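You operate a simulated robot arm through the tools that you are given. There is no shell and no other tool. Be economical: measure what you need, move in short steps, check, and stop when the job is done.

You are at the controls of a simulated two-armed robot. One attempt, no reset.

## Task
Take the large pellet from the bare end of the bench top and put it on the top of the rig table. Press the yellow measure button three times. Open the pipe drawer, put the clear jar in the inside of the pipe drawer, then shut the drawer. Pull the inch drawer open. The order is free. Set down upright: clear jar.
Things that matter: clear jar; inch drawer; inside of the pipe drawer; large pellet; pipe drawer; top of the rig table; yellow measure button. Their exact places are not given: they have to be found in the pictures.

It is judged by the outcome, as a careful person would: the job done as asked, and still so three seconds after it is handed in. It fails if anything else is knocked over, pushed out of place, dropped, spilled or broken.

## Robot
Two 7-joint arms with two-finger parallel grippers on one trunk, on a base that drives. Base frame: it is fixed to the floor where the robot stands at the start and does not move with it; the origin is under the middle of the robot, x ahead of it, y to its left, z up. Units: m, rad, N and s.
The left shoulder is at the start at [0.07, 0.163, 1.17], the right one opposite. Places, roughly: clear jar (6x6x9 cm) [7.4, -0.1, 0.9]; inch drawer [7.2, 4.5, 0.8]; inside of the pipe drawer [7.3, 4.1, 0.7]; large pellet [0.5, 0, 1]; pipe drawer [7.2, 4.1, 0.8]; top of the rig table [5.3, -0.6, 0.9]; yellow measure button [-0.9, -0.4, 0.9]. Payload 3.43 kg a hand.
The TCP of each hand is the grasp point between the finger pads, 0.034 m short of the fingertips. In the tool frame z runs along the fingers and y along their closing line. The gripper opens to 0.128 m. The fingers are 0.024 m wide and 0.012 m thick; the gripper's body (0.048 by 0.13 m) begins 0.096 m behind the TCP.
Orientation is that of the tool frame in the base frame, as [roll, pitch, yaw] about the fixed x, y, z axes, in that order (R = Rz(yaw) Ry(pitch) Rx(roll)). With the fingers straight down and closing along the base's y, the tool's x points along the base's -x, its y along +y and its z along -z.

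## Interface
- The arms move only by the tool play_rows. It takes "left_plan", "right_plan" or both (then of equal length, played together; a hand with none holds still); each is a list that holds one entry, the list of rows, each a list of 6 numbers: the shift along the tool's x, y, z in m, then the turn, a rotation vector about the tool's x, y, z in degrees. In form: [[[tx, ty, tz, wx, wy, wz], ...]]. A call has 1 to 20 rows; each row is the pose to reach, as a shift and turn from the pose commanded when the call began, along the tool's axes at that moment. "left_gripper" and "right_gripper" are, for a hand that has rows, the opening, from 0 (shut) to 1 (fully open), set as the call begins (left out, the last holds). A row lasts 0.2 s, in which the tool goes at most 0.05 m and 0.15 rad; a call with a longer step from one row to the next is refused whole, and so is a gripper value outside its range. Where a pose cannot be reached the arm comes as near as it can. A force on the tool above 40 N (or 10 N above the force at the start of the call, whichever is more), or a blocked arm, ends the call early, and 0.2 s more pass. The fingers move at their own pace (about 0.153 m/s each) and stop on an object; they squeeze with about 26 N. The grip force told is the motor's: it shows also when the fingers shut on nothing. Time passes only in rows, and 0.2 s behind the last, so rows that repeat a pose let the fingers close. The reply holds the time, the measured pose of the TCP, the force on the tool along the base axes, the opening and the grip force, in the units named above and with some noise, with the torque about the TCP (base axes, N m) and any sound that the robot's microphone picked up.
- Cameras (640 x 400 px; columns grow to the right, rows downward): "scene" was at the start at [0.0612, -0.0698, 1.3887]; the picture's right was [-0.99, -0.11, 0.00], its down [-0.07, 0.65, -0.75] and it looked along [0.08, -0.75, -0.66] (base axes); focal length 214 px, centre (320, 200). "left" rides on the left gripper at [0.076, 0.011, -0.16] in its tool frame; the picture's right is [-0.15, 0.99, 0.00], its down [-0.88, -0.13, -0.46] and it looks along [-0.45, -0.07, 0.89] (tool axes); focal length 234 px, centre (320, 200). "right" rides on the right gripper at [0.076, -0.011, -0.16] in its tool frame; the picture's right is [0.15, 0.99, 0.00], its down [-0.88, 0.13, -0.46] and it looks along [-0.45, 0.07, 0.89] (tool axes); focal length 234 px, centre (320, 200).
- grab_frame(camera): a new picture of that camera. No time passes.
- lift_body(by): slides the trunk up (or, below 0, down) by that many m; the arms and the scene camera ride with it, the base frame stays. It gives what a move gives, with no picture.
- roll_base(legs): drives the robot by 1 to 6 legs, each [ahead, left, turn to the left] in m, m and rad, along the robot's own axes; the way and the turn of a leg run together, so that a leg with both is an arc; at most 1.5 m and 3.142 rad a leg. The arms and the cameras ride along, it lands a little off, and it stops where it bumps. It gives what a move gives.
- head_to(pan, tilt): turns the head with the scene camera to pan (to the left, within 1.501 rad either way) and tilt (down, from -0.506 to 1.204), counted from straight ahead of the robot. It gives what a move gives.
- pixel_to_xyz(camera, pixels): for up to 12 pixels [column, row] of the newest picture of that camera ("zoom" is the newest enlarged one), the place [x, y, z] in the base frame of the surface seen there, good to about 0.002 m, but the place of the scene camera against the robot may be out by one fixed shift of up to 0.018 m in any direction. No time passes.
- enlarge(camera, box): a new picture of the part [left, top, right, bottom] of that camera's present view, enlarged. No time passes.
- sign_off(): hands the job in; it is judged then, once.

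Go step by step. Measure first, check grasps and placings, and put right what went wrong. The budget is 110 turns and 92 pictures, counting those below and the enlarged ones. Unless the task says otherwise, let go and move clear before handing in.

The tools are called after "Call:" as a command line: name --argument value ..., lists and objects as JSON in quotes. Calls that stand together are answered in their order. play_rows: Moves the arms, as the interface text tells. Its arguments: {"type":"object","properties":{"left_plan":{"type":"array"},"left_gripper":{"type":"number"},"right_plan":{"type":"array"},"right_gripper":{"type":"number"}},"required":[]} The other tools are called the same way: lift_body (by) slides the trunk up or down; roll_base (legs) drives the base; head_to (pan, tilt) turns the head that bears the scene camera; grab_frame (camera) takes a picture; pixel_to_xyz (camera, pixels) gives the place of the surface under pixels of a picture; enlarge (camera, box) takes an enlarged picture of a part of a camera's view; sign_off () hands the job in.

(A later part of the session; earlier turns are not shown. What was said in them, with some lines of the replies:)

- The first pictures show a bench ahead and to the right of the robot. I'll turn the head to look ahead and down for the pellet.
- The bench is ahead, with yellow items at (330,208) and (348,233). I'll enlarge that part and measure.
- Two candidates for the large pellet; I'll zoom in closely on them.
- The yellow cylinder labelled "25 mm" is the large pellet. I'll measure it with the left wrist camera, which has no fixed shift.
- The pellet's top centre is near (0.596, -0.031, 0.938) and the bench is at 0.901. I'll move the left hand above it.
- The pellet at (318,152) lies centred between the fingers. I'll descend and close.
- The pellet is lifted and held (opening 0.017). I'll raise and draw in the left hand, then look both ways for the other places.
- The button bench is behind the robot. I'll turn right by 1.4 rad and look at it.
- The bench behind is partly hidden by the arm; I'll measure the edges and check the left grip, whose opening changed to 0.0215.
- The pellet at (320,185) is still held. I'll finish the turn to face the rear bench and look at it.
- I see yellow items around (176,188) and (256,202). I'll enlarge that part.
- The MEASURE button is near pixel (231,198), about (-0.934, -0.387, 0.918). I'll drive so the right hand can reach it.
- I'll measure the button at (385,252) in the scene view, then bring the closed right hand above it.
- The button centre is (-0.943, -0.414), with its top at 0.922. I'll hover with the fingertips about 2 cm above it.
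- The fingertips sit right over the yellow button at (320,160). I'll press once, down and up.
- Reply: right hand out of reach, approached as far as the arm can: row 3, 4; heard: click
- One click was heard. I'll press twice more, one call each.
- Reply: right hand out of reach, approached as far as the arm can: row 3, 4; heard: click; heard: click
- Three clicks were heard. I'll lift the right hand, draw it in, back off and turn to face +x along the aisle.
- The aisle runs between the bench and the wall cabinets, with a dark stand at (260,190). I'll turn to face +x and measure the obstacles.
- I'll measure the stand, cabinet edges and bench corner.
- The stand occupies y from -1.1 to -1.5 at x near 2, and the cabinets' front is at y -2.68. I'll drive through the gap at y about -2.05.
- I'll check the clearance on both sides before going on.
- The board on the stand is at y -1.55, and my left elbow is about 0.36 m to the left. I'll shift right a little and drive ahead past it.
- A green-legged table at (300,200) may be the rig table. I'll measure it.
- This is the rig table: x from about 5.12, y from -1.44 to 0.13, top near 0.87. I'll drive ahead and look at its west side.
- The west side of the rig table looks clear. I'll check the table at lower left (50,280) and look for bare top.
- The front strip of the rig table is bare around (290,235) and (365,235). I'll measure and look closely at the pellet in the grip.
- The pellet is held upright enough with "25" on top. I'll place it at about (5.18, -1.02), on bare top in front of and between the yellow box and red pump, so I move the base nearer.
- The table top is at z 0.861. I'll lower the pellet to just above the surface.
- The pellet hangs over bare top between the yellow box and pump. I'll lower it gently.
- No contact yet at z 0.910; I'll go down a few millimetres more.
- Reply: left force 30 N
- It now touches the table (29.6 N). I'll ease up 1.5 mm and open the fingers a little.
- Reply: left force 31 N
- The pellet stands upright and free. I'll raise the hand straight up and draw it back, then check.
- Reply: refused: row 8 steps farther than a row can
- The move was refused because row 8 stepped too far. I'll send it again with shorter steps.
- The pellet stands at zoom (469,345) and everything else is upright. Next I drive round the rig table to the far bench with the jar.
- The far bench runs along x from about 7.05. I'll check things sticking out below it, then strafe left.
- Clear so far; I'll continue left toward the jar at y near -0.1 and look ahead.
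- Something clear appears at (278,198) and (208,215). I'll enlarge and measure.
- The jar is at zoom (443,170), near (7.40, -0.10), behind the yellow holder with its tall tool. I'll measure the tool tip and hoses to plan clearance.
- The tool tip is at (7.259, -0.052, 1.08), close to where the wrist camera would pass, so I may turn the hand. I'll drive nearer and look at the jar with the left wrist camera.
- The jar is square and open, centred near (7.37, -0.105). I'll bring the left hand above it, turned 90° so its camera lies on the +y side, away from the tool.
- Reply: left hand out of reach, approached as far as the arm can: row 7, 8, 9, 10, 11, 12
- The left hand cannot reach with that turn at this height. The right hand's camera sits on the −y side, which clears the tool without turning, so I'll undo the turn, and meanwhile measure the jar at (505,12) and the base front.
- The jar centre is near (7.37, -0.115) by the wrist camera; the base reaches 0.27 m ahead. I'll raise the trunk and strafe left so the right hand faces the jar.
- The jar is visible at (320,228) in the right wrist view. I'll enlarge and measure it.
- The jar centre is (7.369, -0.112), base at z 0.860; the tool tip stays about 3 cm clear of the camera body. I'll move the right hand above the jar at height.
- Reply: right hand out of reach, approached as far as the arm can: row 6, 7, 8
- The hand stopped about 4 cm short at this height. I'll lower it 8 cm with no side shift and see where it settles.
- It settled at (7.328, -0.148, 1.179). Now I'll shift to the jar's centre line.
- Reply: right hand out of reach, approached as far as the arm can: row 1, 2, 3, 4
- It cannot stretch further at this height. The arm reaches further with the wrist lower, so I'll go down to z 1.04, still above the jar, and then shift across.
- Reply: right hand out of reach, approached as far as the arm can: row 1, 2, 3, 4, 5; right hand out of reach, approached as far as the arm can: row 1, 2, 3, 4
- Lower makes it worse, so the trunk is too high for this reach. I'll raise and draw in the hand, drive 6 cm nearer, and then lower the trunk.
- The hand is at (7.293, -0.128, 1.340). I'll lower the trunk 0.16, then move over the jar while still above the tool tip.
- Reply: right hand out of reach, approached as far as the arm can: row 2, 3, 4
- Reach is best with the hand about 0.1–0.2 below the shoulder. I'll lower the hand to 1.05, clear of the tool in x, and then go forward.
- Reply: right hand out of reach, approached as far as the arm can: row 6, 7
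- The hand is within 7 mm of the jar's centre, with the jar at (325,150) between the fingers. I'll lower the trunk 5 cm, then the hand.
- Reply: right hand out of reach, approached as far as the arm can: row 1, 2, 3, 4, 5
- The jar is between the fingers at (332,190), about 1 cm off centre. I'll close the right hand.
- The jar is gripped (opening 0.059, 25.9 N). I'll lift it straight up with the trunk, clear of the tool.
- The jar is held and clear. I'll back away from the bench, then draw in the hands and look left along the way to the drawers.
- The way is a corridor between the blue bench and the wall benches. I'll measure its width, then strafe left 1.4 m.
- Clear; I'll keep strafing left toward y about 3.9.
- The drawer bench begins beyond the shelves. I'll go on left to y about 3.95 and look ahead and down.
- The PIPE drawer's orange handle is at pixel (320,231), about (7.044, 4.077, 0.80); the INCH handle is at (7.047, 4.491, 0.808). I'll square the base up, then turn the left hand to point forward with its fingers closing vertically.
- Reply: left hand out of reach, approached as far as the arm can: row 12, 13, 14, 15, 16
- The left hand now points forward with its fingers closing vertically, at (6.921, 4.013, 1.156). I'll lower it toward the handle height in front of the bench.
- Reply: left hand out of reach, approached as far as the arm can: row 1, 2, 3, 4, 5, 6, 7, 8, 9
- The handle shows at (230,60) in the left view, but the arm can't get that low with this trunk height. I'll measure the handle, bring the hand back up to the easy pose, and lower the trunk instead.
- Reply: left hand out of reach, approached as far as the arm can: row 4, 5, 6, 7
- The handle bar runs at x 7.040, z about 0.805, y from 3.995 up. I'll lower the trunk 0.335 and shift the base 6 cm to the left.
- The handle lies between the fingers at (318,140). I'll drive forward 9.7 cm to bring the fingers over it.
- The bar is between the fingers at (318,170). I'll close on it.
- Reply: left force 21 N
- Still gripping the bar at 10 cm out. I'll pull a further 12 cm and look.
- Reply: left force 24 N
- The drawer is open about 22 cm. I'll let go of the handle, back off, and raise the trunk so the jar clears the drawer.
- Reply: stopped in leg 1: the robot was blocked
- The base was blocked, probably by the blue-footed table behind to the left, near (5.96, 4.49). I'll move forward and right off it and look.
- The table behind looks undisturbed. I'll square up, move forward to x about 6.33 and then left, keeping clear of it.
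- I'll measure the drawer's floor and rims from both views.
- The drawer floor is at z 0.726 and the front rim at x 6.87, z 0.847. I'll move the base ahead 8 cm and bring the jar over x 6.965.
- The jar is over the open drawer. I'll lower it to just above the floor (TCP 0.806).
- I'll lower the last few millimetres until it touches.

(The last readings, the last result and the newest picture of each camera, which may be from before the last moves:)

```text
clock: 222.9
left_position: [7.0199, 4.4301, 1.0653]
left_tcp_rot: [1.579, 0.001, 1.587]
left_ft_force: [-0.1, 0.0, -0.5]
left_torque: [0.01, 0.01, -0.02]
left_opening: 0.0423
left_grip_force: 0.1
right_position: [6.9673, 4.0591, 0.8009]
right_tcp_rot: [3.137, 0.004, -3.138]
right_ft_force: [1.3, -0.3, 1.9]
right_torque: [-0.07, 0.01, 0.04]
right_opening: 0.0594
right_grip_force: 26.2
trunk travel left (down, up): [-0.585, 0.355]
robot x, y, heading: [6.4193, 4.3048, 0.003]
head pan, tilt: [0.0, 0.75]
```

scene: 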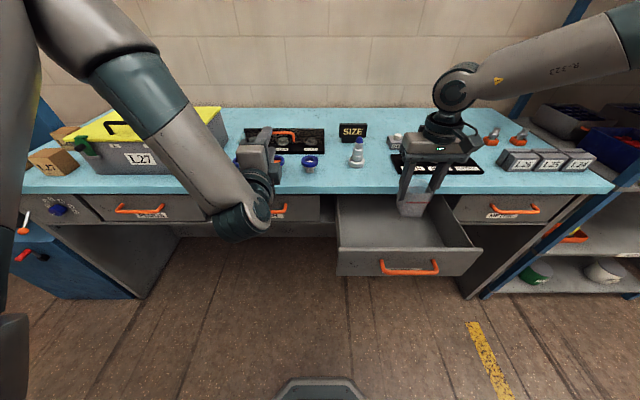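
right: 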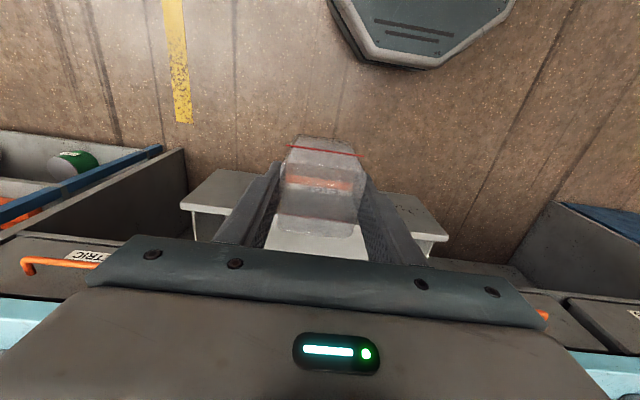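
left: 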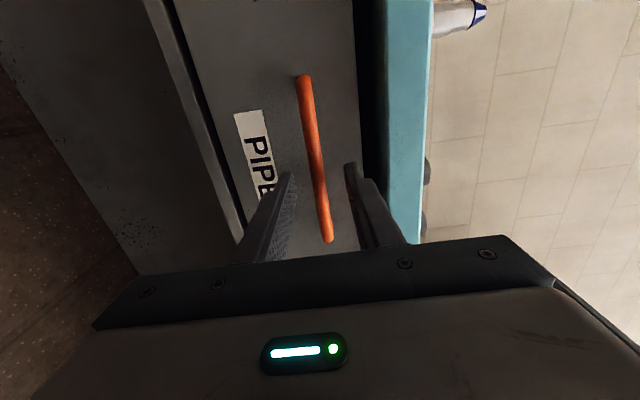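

It just touches (1.9 N). I'll release and lift the hand straight up.

Call:
play_rows --right_plan '[[[0, 0, 0.001, 0, 0, 0], [0, 0, 0.001, 0, 0, 0], [0, 0, 0.001, 0, 0, 0]]]' --right_gripper 0.75

Call:
play_rows --right_plan '[[[0, 0, -0.03, 0, 0, 0], [0, 0, -0.07, 0, 0, 0], [0, 0, -0.115, 0, 0, 0], [0, 0, -0.16, 0, 0, 0], [0, 0, -0.2, 0, 0, 0]]]'

Call:
enlarge --camera "scene" --box '[320, 120, 500, 300]'

Call:
grab_frame --camera "right"

```text
clock: 223.7
left_position: [7.0186, 4.4291, 1.0643]
left_tcp_rot: [1.577, 0.0, 1.585]
left_ft_force: [-0.1, 0.3, -0.1]
left_torque: [-0.01, -0.01, -0.04]
left_opening: 0.0421
left_grip_force: 0.1
right_position: [6.9663, 4.0599, 0.7989]
right_tcp_rot: [3.138, 0.004, -3.138]
right_ft_force: [-0.3, 0.2, 0.4]
right_torque: [0.0, -0.04, 0.02]
right_opening: 0.0959
right_grip_force: 0.1
trunk travel left (down, up): [-0.585, 0.355]
robot x, y, heading: [6.4201, 4.3009, 0.006]
head pan, tilt: [0.0, 0.75]
```

```text
clock: 224.9
left_position: [7.0191, 4.4302, 1.0641]
left_tcp_rot: [1.577, 0.001, 1.588]
left_ft_force: [0.0, 0.5, 0.3]
left_torque: [0.02, 0.02, 0.01]
left_opening: 0.0423
left_grip_force: 0.0
right_position: [6.9649, 4.0577, 0.9997]
right_tcp_rot: [3.139, 0.006, -3.138]
right_ft_force: [0.5, 0.0, -0.3]
right_torque: [-0.02, -0.02, 0.01]
right_opening: 0.0958
right_grip_force: 0.1
trunk travel left (down, up): [-0.585, 0.355]
robot x, y, heading: [6.4199, 4.3042, 0.003]
head pan, tilt: [0.0, 0.75]
```

```text
2.22 times, centred on (410, 210) of scene
```

zoom: 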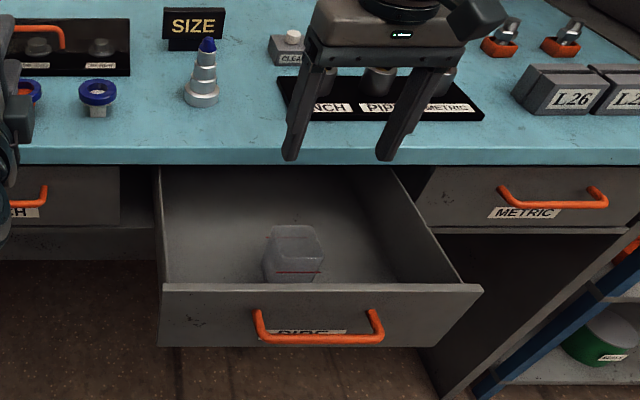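

```text
18 pictures are left
```

right: 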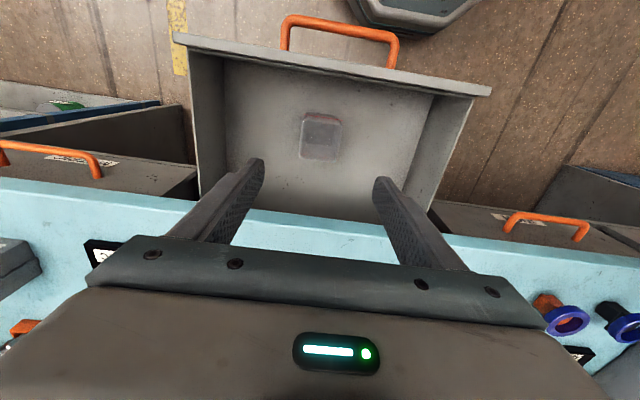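

The jar stands upright in the drawer. I'll close the right fingers, bring them in front of the handle bar (x 6.827), and push gently with the arm.

Call:
play_rows --right_plan '[[[0.045, 0, 0, 0, 0, 0], [0.09, 0, 0, 0, 0, 0], [0.135, 0, 0, 0, 0, 0], [0.178, 0, 0, 0, 0, 0], [0.178, 0.002, 0.04, 0, 0, 0], [0.178, 0.004, 0.08, 0, 0, 0], [0.178, 0.006, 0.12, 0, 0, 0], [0.178, 0.006, 0.16, 0, 0, 0], [0.178, 0.006, 0.195, 0, 0, 0], [0.178, 0.006, 0.195, 0, 0, 0]]]' --right_gripper 0.0

Call:
grab_frame --camera "right"

```text
clock: 227.1
left_position: [7.0203, 4.4305, 1.0648]
left_tcp_rot: [1.576, -0.002, 1.584]
left_ft_force: [0.2, -0.3, -0.1]
left_torque: [0.05, -0.04, -0.04]
left_opening: 0.0421
left_grip_force: 0.1
right_position: [6.7924, 4.0674, 0.8012]
right_tcp_rot: [3.138, 0.001, -3.139]
right_ft_force: [0.9, 0.1, 0.5]
right_torque: [0.0, -0.03, -0.01]
right_opening: 0.0
right_grip_force: 26.3
right hand out of reach, approached as far as the arm can: row 6, 7, 8
trunk travel left (down, up): [-0.585, 0.355]
robot x, y, heading: [6.4165, 4.3017, 0.003]
head pan, tilt: [0.0, 0.75]
```

```text
17 pictures are left
```

right: 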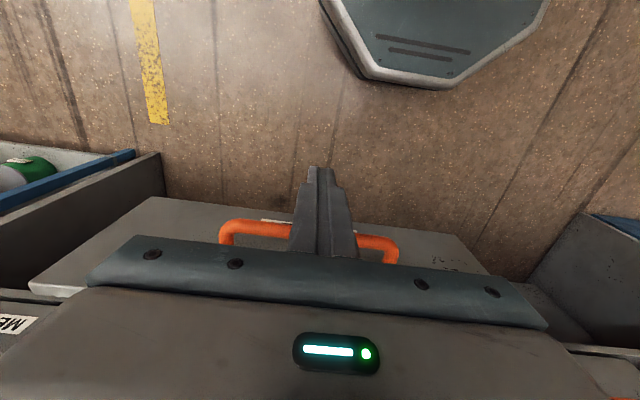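

The fingers are centred before the handle. I'll push slowly in 13 mm steps.

Call:
play_rows --right_plan '[[[-0.013, 0, 0, 0, 0, 0], [-0.022, 0, 0, 0, 0, 0], [-0.03, 0, 0, 0, 0, 0], [-0.04, 0, 0, 0, 0, 0], [-0.052, 0, 0, 0, 0, 0], [-0.065, 0, 0, 0, 0, 0], [-0.078, 0, 0, 0, 0, 0], [-0.091, 0, 0, 0, 0, 0], [-0.104, 0, 0, 0, 0, 0], [-0.117, 0, 0, 0, 0, 0], [-0.13, 0, 0, 0, 0, 0], [-0.143, 0, 0, 0, 0, 0], [-0.156, 0, 0, 0, 0, 0], [-0.169, 0, 0, 0, 0, 0], [-0.182, 0, 0, 0, 0, 0], [-0.195, 0, 0, 0, 0, 0], [-0.206, 0, 0, 0, 0, 0], [-0.215, 0, 0, 0, 0, 0], [-0.222, 0, 0, 0, 0, 0], [-0.227, 0, 0, 0, 0, 0]]]'

Call:
grab_frame --camera "scene"

```text
clock: 231.3
left_position: [7.0197, 4.4302, 1.0646]
left_tcp_rot: [1.578, 0.0, 1.584]
left_ft_force: [0.5, 0.6, 0.1]
left_torque: [-0.03, -0.03, 0.01]
left_opening: 0.0423
left_grip_force: 0.0
right_position: [7.0176, 4.0651, 0.8061]
right_tcp_rot: [3.138, 0.006, -3.139]
right_ft_force: [0.0, -0.2, 0.7]
right_torque: [0.02, 0.0, -0.01]
right_opening: 0.0002
right_grip_force: 25.8
trunk travel left (down, up): [-0.585, 0.355]
robot x, y, heading: [6.4177, 4.3015, 0.002]
head pan, tilt: [0.0, 0.75]
```

```text
16 pictures are left
```

scene: 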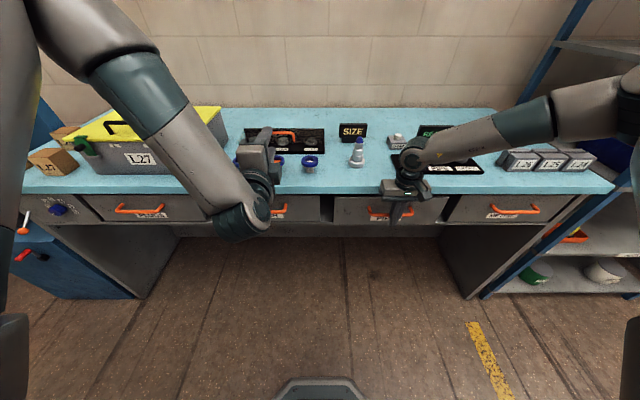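

The drawer looks nearly shut. I'll push another 12 mm gently to seat it.

Call:
play_rows --right_plan '[[[-0.004, 0, 0, 0, 0, 0], [-0.008, 0, 0, 0, 0, 0], [-0.011, 0, 0, 0, 0, 0], [-0.014, 0, 0, 0, 0, 0], [-0.014, 0, 0, 0, 0, 0]]]'

Call:
pixel_to_xyz --camera "scene" --pixels '[[350, 212], [440, 205], [345, 222], [300, 215], [480, 212]]'

```text
clock: 232.5
left_position: [7.0195, 4.4303, 1.0655]
left_tcp_rot: [1.58, 0.0, 1.586]
left_ft_force: [-0.2, -0.8, 0.3]
left_torque: [0.01, 0.01, 0.02]
left_opening: 0.0422
left_grip_force: 0.0
right_position: [7.0251, 4.0614, 0.8099]
right_tcp_rot: [3.14, 0.005, -3.137]
right_ft_force: [0.5, 0.1, 0.2]
right_torque: [-0.04, 0.02, -0.03]
right_opening: 0.0001
right_grip_force: 25.9
right hand out of reach, approached as far as the arm can: row 2, 3, 4, 5
trunk travel left (down, up): [-0.585, 0.355]
robot x, y, heading: [6.4158, 4.3033, -0.001]
head pan, tilt: [0.0, 0.75]
```

```text
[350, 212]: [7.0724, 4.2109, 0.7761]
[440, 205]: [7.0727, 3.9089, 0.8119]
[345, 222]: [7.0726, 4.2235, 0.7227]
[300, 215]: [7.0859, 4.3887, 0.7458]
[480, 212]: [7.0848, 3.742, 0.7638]
```

Before the last push the PIPE front was 12 mm out compared with its neighbours, and the arm ran out of reach. I'll nudge the base forward 1.2 cm and measure again.

Call:
roll_base --legs '[[0.012, 0, 0]]'

Call:
grab_frame --camera "scene"

Call:
pixel_to_xyz --camera "scene" --pixels '[[350, 213], [440, 206], [347, 220], [300, 216], [480, 213]]'

```text
clock: 233.4
left_position: [7.0299, 4.4298, 1.0651]
left_tcp_rot: [1.576, -0.002, 1.585]
left_ft_force: [0.2, 0.0, 0.0]
left_torque: [0.01, 0.02, 0.02]
left_opening: 0.0422
left_grip_force: 0.0
right_position: [7.0288, 4.0606, 0.8085]
right_tcp_rot: [3.14, -0.012, -3.139]
right_ft_force: [-5.3, 0.9, 1.6]
right_torque: [-0.03, 0.05, -0.02]
right_opening: 0.0002
right_grip_force: 25.4
trunk travel left (down, up): [-0.585, 0.355]
robot x, y, heading: [6.4294, 4.3026, -0.004]
head pan, tilt: [0.0, 0.75]
stopped in leg 1: the force on the tool passed its limit (the readings are from after the stop); the commanded pose is now the measured one
```

```text
15 pictures are left
```

scene: 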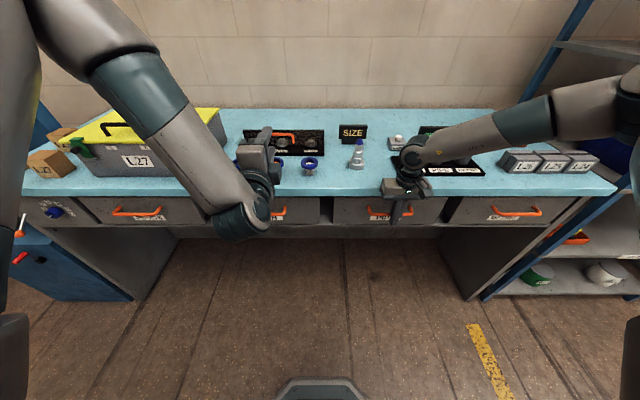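

```text
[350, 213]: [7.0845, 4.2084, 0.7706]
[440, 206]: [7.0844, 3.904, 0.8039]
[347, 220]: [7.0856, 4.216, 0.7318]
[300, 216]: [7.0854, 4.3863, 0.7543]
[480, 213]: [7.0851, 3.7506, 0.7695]
```

The PIPE front is flush with its neighbours (7.0845 against 7.085). Next I draw the right hand back, back the base, lower the trunk and line the left hand up with the INCH handle.

Call:
play_rows --right_plan '[[[0.03, 0, 0, 0, 0, 0], [0.07, 0, 0, 0, 0, 0], [0.11, 0, 0, 0, 0, 0], [0.15, 0, 0, 0, 0, 0]]]'

Call:
roll_base --legs '[[-0.1, 0, 0]]'

Call:
lift_body --by -0.26

Call:
roll_base --legs '[[0, 0.055, 0.003]]'

Call:
grab_frame --camera "left"

```text
clock: 234.4
left_position: [7.0297, 4.4294, 1.0649]
left_tcp_rot: [1.576, -0.001, 1.583]
left_ft_force: [0.1, 0.9, 0.0]
left_torque: [0.04, -0.02, 0.0]
left_opening: 0.0421
left_grip_force: 0.1
right_position: [6.8773, 4.0599, 0.8119]
right_tcp_rot: [3.137, -0.008, -3.139]
right_ft_force: [0.7, 0.4, -0.6]
right_torque: [0.0, -0.01, -0.02]
right_opening: 0.0001
right_grip_force: 26.0
trunk travel left (down, up): [-0.585, 0.355]
robot x, y, heading: [6.4336, 4.3028, -0.0]
head pan, tilt: [0.0, 0.75]
```

```text
clock: 235.6
left_position: [6.9324, 4.4302, 1.065]
left_tcp_rot: [1.576, -0.001, 1.583]
left_ft_force: [0.1, 0.3, -0.7]
left_torque: [0.03, -0.01, 0.01]
left_opening: 0.0422
left_grip_force: 0.2
right_position: [6.7806, 4.0605, 0.8114]
right_tcp_rot: [3.14, -0.012, -3.139]
right_ft_force: [-0.5, -0.2, -0.3]
right_torque: [-0.01, -0.01, -0.01]
right_opening: 0.0
right_grip_force: 26.2
trunk travel left (down, up): [-0.585, 0.355]
robot x, y, heading: [6.331, 4.3006, 0.001]
head pan, tilt: [0.0, 0.75]
```

```text
clock: 238.2
left_position: [6.9322, 4.4294, 0.8042]
left_tcp_rot: [1.577, -0.002, 1.584]
left_ft_force: [-0.2, -0.2, 0.5]
left_torque: [-0.03, -0.04, 0.01]
left_opening: 0.0422
left_grip_force: 0.2
right_position: [6.7798, 4.0613, 0.5516]
right_tcp_rot: [3.141, -0.011, -3.137]
right_ft_force: [0.7, 0.4, -0.6]
right_torque: [-0.02, 0.02, 0.0]
right_opening: 0.0002
right_grip_force: 25.8
trunk travel left (down, up): [-0.325, 0.615]
robot x, y, heading: [6.3283, 4.2993, -0.001]
head pan, tilt: [0.0, 0.75]
```

```text
clock: 239.2
left_position: [6.9328, 4.4855, 0.8063]
left_tcp_rot: [1.577, -0.002, 1.587]
left_ft_force: [0.2, 0.2, -0.3]
left_torque: [-0.02, -0.02, -0.01]
left_opening: 0.0421
left_grip_force: 0.0
right_position: [6.7814, 4.1169, 0.5509]
right_tcp_rot: [3.14, -0.01, -3.137]
right_ft_force: [0.2, 0.5, 0.7]
right_torque: [-0.04, 0.0, 0.0]
right_opening: 0.0
right_grip_force: 26.7
trunk travel left (down, up): [-0.325, 0.615]
robot x, y, heading: [6.3274, 4.3557, -0.0]
head pan, tilt: [0.0, 0.75]
```

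```text
14 pictures are left
```

left: 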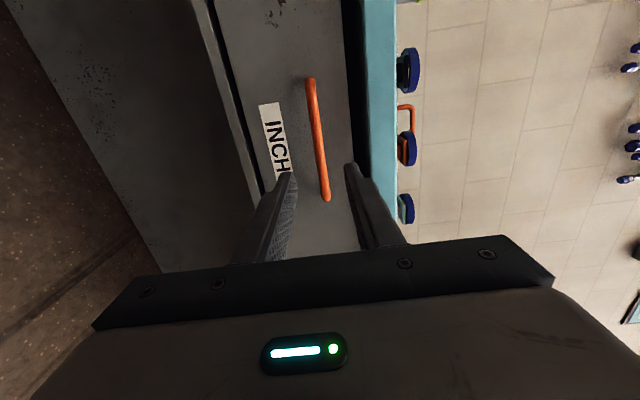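

The INCH handle lies between the fingers at (318,140), the same as before. I'll drive forward 9 cm and close on it.

Call:
roll_base --legs '[[0.09, 0, 0]]'

Call:
play_rows --left_plan '[[[0, 0, 0, 0, 0, 0], [0, 0, 0, 0, 0, 0], [0, 0, 0, 0, 0, 0]]]' --left_gripper 0.0

```text
clock: 240.3
left_position: [7.0236, 4.4835, 0.8037]
left_tcp_rot: [1.579, -0.002, 1.586]
left_ft_force: [0.2, -0.3, -1.0]
left_torque: [-0.01, 0.0, -0.01]
left_opening: 0.0423
left_grip_force: 0.0
right_position: [6.8711, 4.116, 0.5503]
right_tcp_rot: [3.141, -0.012, -3.136]
right_ft_force: [0.9, 0.2, 0.5]
right_torque: [0.02, 0.07, -0.01]
right_opening: 0.0002
right_grip_force: 26.6
trunk travel left (down, up): [-0.325, 0.615]
robot x, y, heading: [6.4201, 4.3565, -0.003]
head pan, tilt: [0.0, 0.75]
```

```text
clock: 241.1
left_position: [7.0244, 4.4847, 0.8038]
left_tcp_rot: [1.577, -0.002, 1.586]
left_ft_force: [-0.4, 0.2, -7.0]
left_torque: [-0.09, 0.16, -0.01]
left_opening: 0.0117
left_grip_force: 45.5
right_position: [6.8702, 4.1153, 0.5505]
right_tcp_rot: [3.139, -0.012, -3.136]
right_ft_force: [0.6, -0.5, -0.1]
right_torque: [0.01, 0.0, 0.01]
right_opening: 0.0
right_grip_force: 25.7
trunk travel left (down, up): [-0.325, 0.615]
robot x, y, heading: [6.4224, 4.3594, 0.002]
head pan, tilt: [0.0, 0.75]
```

Gripped (opening 0.0117). I'll pull by backing 13 cm, staying clear of the table behind, then pull further with the arm.

Call:
roll_base --legs '[[-0.13, 0, 0]]'

Call:
play_rows --left_plan '[[[0, 0, -0.012, 0, 0, 0], [0, 0, -0.025, 0, 0, 0], [0, 0, -0.038, 0, 0, 0], [0, 0, -0.05, 0, 0, 0], [0, 0, -0.063, 0, 0, 0], [0, 0, -0.075, 0, 0, 0], [0, 0, -0.088, 0, 0, 0], [0, 0, -0.1, 0, 0, 0]]]'

Call:
grab_frame --camera "scene"

```text
clock: 242.4
left_position: [6.8976, 4.4838, 0.8041]
left_tcp_rot: [1.579, -0.001, 1.587]
left_ft_force: [-0.8, -2.3, -11.3]
left_torque: [-0.13, 0.37, -0.23]
left_opening: 0.0116
left_grip_force: 45.1
right_position: [6.7453, 4.1159, 0.5511]
right_tcp_rot: [3.14, -0.011, -3.134]
right_ft_force: [-0.4, -0.2, -1.1]
right_torque: [0.01, 0.0, 0.0]
right_opening: 0.0
right_grip_force: 26.6
trunk travel left (down, up): [-0.325, 0.615]
robot x, y, heading: [6.2914, 4.3567, 0.002]
head pan, tilt: [0.0, 0.75]
```

```text
clock: 243.3
left_position: [6.8826, 4.4819, 0.8037]
left_tcp_rot: [1.571, -0.003, 1.607]
left_ft_force: [-1.3, 5.1, 4.2]
left_torque: [-0.15, -0.11, 1.59]
left_opening: 0.0117
left_grip_force: 44.8
left hand out of reach, approached as far as the arm can: row 2, 3, 4
right_position: [6.7442, 4.1176, 0.5505]
right_tcp_rot: [3.14, -0.009, -3.133]
right_ft_force: [0.3, 0.3, -0.7]
right_torque: [-0.02, 0.0, -0.01]
right_opening: 0.0
right_grip_force: 25.6
trunk travel left (down, up): [-0.325, 0.615]
robot x, y, heading: [6.2951, 4.3592, 0.011]
head pan, tilt: [0.0, 0.75]
stopped in row 4 (left hand): the force on the tool passed its limit (the readings are from after the stop); the commanded pose is now the measured one
```

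```text
13 pictures are left
```

scene: 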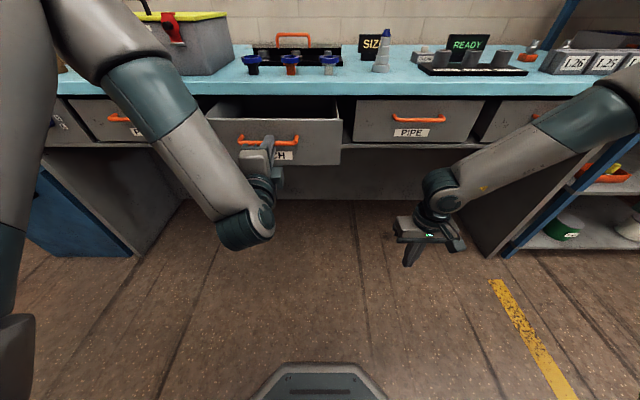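

The drawer is out 14–15 cm and the left arm can retract no further, with the table close behind the base. I'll open the fingers, slide right off the bar, raise the trunk, and finish by hooking the drawer front from inside with the right hand.

Call:
play_rows --left_plan '[[[0, 0, 0, 0, 0, 0], [0, 0, 0, 0, 0, 0]]]' --left_gripper 0.33

Call:
roll_base --legs '[[0, -0.13, 0]]'

Call:
enlarge --camera "scene" --box '[160, 60, 480, 260]'

```text
clock: 243.9
left_position: [6.882, 4.4787, 0.8031]
left_tcp_rot: [1.572, -0.004, 1.602]
left_ft_force: [1.2, -0.5, 0.5]
left_torque: [-0.01, -0.03, 0.03]
left_opening: 0.0424
left_grip_force: 0.1
right_position: [6.7449, 4.1179, 0.5516]
right_tcp_rot: [3.138, -0.011, -3.133]
right_ft_force: [0.2, 0.1, 0.4]
right_torque: [-0.03, -0.02, -0.02]
right_opening: 0.0001
right_grip_force: 26.2
trunk travel left (down, up): [-0.325, 0.615]
robot x, y, heading: [6.2956, 4.359, 0.009]
head pan, tilt: [0.0, 0.75]
```

```text
clock: 245.2
left_position: [6.8836, 4.3499, 0.8028]
left_tcp_rot: [1.575, -0.005, 1.602]
left_ft_force: [-0.3, -0.4, 0.7]
left_torque: [-0.01, 0.0, 0.03]
left_opening: 0.0419
left_grip_force: 0.0
right_position: [6.7461, 3.9862, 0.5509]
right_tcp_rot: [3.139, -0.012, -3.134]
right_ft_force: [-1.0, 0.3, -1.0]
right_torque: [0.04, 0.0, 0.01]
right_opening: 0.0002
right_grip_force: 26.0
trunk travel left (down, up): [-0.325, 0.615]
robot x, y, heading: [6.2927, 4.2264, 0.006]
head pan, tilt: [0.0, 0.75]
```

```text
2.00 times, centred on (320, 160) of scene
```

zoom: 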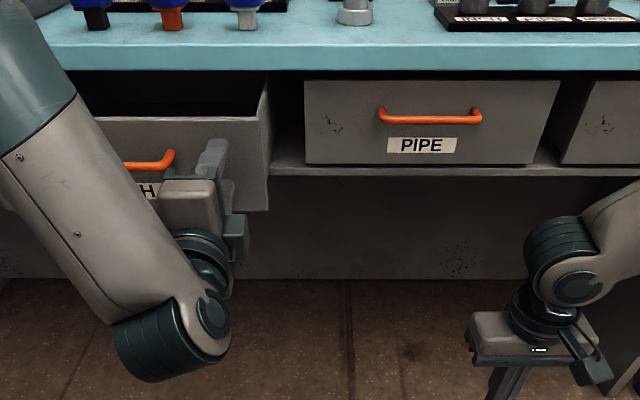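

The left fingers are clear of the handle. I'll raise the trunk and lift the right hand, then move the base forward and left.

Call:
lift_body --by 0.27

Call:
play_rows --right_plan '[[[0, 0, -0.03, 0, 0, 0], [0, 0, -0.06, 0, 0, 0], [0, 0, -0.09, 0, 0, 0], [0, 0, -0.12, 0, 0, 0], [0, 0, -0.14, 0, 0, 0]]]'

Call:
roll_base --legs '[[0.1, 0, -0.005], [0, 0.48, 0]]'

Call:
grab_frame --camera "scene"

```text
clock: 247.9
left_position: [6.8841, 4.3507, 1.0723]
left_tcp_rot: [1.573, -0.004, 1.601]
left_ft_force: [0.1, 0.0, 0.2]
left_torque: [0.0, 0.05, 0.02]
left_opening: 0.0421
left_grip_force: 0.1
right_position: [6.7452, 3.9889, 0.8208]
right_tcp_rot: [3.14, -0.009, -3.132]
right_ft_force: [-0.6, 0.3, 0.1]
right_torque: [0.02, 0.01, -0.01]
right_opening: 0.0
right_grip_force: 26.4
trunk travel left (down, up): [-0.595, 0.345]
robot x, y, heading: [6.2968, 4.227, 0.004]
head pan, tilt: [0.0, 0.75]
```

```text
clock: 249.1
left_position: [6.8831, 4.351, 1.0726]
left_tcp_rot: [1.573, -0.003, 1.602]
left_ft_force: [0.2, -0.3, -0.3]
left_torque: [0.0, -0.01, 0.01]
left_opening: 0.0422
left_grip_force: 0.0
right_position: [6.747, 3.9864, 0.9587]
right_tcp_rot: [3.14, -0.01, -3.132]
right_ft_force: [0.9, 0.5, 0.9]
right_torque: [-0.01, -0.01, 0.01]
right_opening: 0.0001
right_grip_force: 26.4
trunk travel left (down, up): [-0.595, 0.345]
robot x, y, heading: [6.2953, 4.2244, 0.004]
head pan, tilt: [0.0, 0.75]
```

```text
clock: 252.8
left_position: [6.9792, 4.8438, 1.0725]
left_tcp_rot: [1.571, -0.004, 1.611]
left_ft_force: [0.2, 0.0, -0.4]
left_torque: [0.01, -0.03, 0.01]
left_opening: 0.0423
left_grip_force: 0.0
right_position: [6.8465, 4.478, 0.9596]
right_tcp_rot: [3.14, -0.011, -3.124]
right_ft_force: [0.2, 0.3, 0.4]
right_torque: [0.0, 0.01, 0.01]
right_opening: 0.0002
right_grip_force: 26.0
trunk travel left (down, up): [-0.595, 0.345]
robot x, y, heading: [6.3885, 4.715, 0.011]
head pan, tilt: [0.0, 0.75]
```

```text
11 pictures are left
```

scene: 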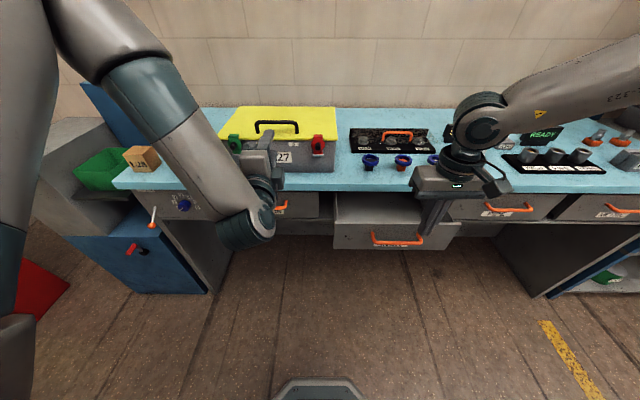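

I'll measure the INCH drawer's rim and inside, and move the right hand forward over the gap.

Call:
pixel_to_xyz --camera "scene" --pixels '[[370, 222], [370, 226], [370, 212], [380, 200], [345, 215], [360, 190], [405, 238], [365, 240]]'

Call:
play_rows --right_plan '[[[-0.04, 0, 0, 0, 0, 0], [-0.08, 0, 0, 0, 0, 0], [-0.12, 0, 0, 0, 0, 0], [-0.155, 0, 0, 0, 0, 0], [-0.155, 0, 0, 0, 0, 0]]]'

Call:
grab_frame --camera "right"

```text
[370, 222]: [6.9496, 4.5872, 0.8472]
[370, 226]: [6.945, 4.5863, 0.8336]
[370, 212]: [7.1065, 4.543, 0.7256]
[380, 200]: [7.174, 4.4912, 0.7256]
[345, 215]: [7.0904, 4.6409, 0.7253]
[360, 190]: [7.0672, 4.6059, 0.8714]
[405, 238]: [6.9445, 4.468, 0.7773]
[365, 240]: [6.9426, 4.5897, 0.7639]
```

```text
clock: 253.9
left_position: [6.9784, 4.8441, 1.0734]
left_tcp_rot: [1.573, -0.003, 1.609]
left_ft_force: [0.6, 0.2, 0.3]
left_torque: [0.03, 0.0, -0.02]
left_opening: 0.0423
left_grip_force: 0.1
right_position: [7.0007, 4.4786, 0.9579]
right_tcp_rot: [3.139, -0.011, -3.123]
right_ft_force: [0.1, 0.3, -0.2]
right_torque: [0.0, -0.02, -0.01]
right_opening: 0.0
right_grip_force: 26.4
trunk travel left (down, up): [-0.595, 0.345]
robot x, y, heading: [6.3918, 4.715, 0.015]
head pan, tilt: [0.0, 0.75]
```

```text
10 pictures are left
```

right: 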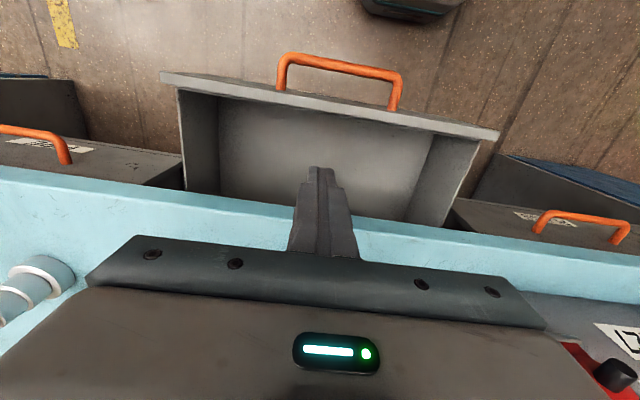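

The closed fingers are over the drawer's inside, clear of the counter edge. I'll lower them 12.5 cm behind the front panel (x 6.957) and pull slowly.

Call:
play_rows --right_plan '[[[0, 0, 0.04, 0, 0, 0], [0, 0, 0.08, 0, 0, 0], [0, 0, 0.11, 0, 0, 0], [0, 0, 0.125, 0, 0, 0], [0, 0, 0.125, 0, 0, 0]]]'

Call:
play_rows --right_plan '[[[0.012, 0, 0, 0, 0, 0], [0.022, 0, 0, 0, 0, 0], [0.03, 0, 0, 0, 0, 0], [0.038, 0, 0, 0, 0, 0], [0.047, 0, 0, 0, 0, 0], [0.056, 0, 0, 0, 0, 0], [0.065, 0, 0, 0, 0, 0], [0.074, 0, 0, 0, 0, 0], [0.083, 0, 0, 0, 0, 0], [0.092, 0, 0, 0, 0, 0], [0.1, 0, 0, 0, 0, 0], [0.108, 0, 0, 0, 0, 0], [0.115, 0, 0, 0, 0, 0], [0.12, 0, 0, 0, 0, 0], [0.12, 0, 0, 0, 0, 0]]]'

Call:
grab_frame --camera "scene"

```text
clock: 255.2
left_position: [6.9792, 4.845, 1.072]
left_tcp_rot: [1.573, -0.002, 1.606]
left_ft_force: [-0.3, 1.1, 0.0]
left_torque: [-0.05, 0.02, -0.04]
left_opening: 0.0422
left_grip_force: 0.1
right_position: [7.0003, 4.4804, 0.8303]
right_tcp_rot: [3.138, -0.011, -3.122]
right_ft_force: [-0.5, -0.7, -0.5]
right_torque: [-0.01, -0.01, 0.01]
right_opening: 0.0001
right_grip_force: 26.0
trunk travel left (down, up): [-0.595, 0.345]
robot x, y, heading: [6.3939, 4.7132, 0.018]
head pan, tilt: [0.0, 0.75]
```

```text
clock: 258.4
left_position: [6.9792, 4.8444, 1.0718]
left_tcp_rot: [1.573, -0.004, 1.608]
left_ft_force: [0.3, 0.1, 0.6]
left_torque: [0.0, -0.02, -0.04]
left_opening: 0.0423
left_grip_force: 0.1
right_position: [6.881, 4.4787, 0.8325]
right_tcp_rot: [3.14, -0.011, -3.124]
right_ft_force: [0.8, 0.4, -0.2]
right_torque: [0.01, -0.02, -0.02]
right_opening: 0.0
right_grip_force: 25.7
trunk travel left (down, up): [-0.595, 0.345]
robot x, y, heading: [6.3949, 4.7182, 0.013]
head pan, tilt: [0.0, 0.75]
```

```text
9 pictures are left
```

scene: 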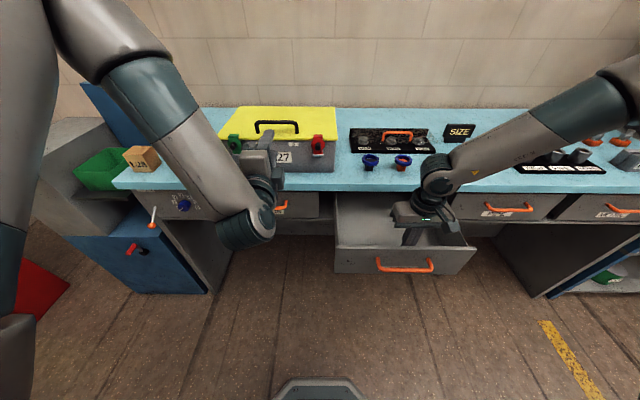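

The drawer now stands open about 22 cm. I'll pull 5 cm more, then lift the hand out.

Call:
play_rows --right_plan '[[[0.009, 0, 0, 0, 0, 0], [0.018, 0, 0, 0, 0, 0], [0.027, 0, 0, 0, 0, 0], [0.036, 0, 0, 0, 0, 0], [0.045, 0, 0, 0, 0, 0], [0.045, 0, 0, 0, 0, 0]]]'

Call:
play_rows --right_plan '[[[-0.01, 0, 0, 0, 0, 0], [-0.01, 0, -0.04, 0, 0, 0], [-0.01, 0, -0.08, 0, 0, 0], [-0.01, 0, -0.12, 0, 0, 0], [-0.01, 0, -0.16, 0, 0, 0], [-0.01, 0, -0.2, 0, 0, 0]]]'

Call:
grab_frame --camera "scene"

```text
clock: 259.8
left_position: [6.9792, 4.8439, 1.073]
left_tcp_rot: [1.572, -0.004, 1.609]
left_ft_force: [-0.4, 0.5, -0.1]
left_torque: [-0.04, -0.01, 0.0]
left_opening: 0.0422
left_grip_force: 0.1
right_position: [6.8344, 4.4798, 0.8335]
right_tcp_rot: [3.138, -0.01, -3.123]
right_ft_force: [0.1, -0.1, -0.3]
right_torque: [0.05, 0.0, -0.01]
right_opening: 0.0002
right_grip_force: 26.1
trunk travel left (down, up): [-0.595, 0.345]
robot x, y, heading: [6.3921, 4.7144, 0.014]
head pan, tilt: [0.0, 0.75]
```

```text
clock: 261.1
left_position: [6.9782, 4.8443, 1.0727]
left_tcp_rot: [1.574, -0.002, 1.609]
left_ft_force: [0.1, 0.1, 0.5]
left_torque: [0.0, -0.02, 0.02]
left_opening: 0.0419
left_grip_force: 0.0
right_position: [6.8463, 4.4778, 1.0334]
right_tcp_rot: [3.139, -0.013, -3.124]
right_ft_force: [-0.4, -0.1, -0.3]
right_torque: [0.03, -0.02, 0.0]
right_opening: 0.0
right_grip_force: 26.1
trunk travel left (down, up): [-0.595, 0.345]
robot x, y, heading: [6.3913, 4.7162, 0.01]
head pan, tilt: [0.0, 0.75]
```

```text
8 pictures are left
```

scene: 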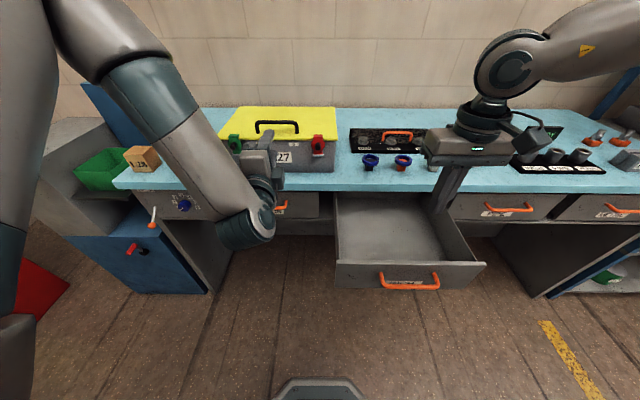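

The INCH drawer stands wide open, and my hand is clear. I'll check that the PIPE front is still flush.

Call:
pixel_to_xyz --camera "scene" --pixels '[[480, 217], [540, 200], [575, 212], [600, 203], [350, 265], [310, 212]]'

Call:
enlarge --camera "scene" --box '[320, 100, 640, 300]'

```text
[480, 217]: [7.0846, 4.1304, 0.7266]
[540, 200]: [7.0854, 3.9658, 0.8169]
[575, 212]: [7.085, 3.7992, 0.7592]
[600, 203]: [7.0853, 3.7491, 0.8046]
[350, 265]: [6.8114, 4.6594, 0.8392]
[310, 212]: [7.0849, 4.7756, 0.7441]
```

```text
2.00 times, centred on (480, 200) of scene
```

zoom: 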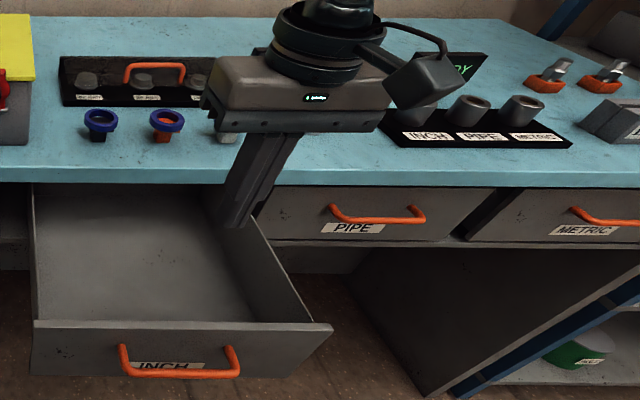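

The PIPE front is flush (7.085) with the jar inside, and the INCH drawer is open about 27 cm. The pellet is on the rig table, and three clicks were heard from the measure button. Both hands are free, so I'm handing in.

Call:
sign_off

```text
The job is handed in.
```

I finished all four parts and handed the job in. The one thing I didn't check is the jar after the pipe drawer was shut.

- **Large pellet:** it stands upright on the bare front of the rig table.
- **Yellow measure button:** I pressed it three times and heard one click per press.
- **Clear jar and pipe drawer:** the jar was upright in the drawer after I let go. I then pushed the drawer in gently until its front was flush with its neighbours.
- **Inch drawer:** it is open about 27 cm.

While I was moving to place the jar, the base bumped into something, most likely the table behind the robot. That table looked undisturbed in the picture I took right after. I saw nothing else knocked over or moved.
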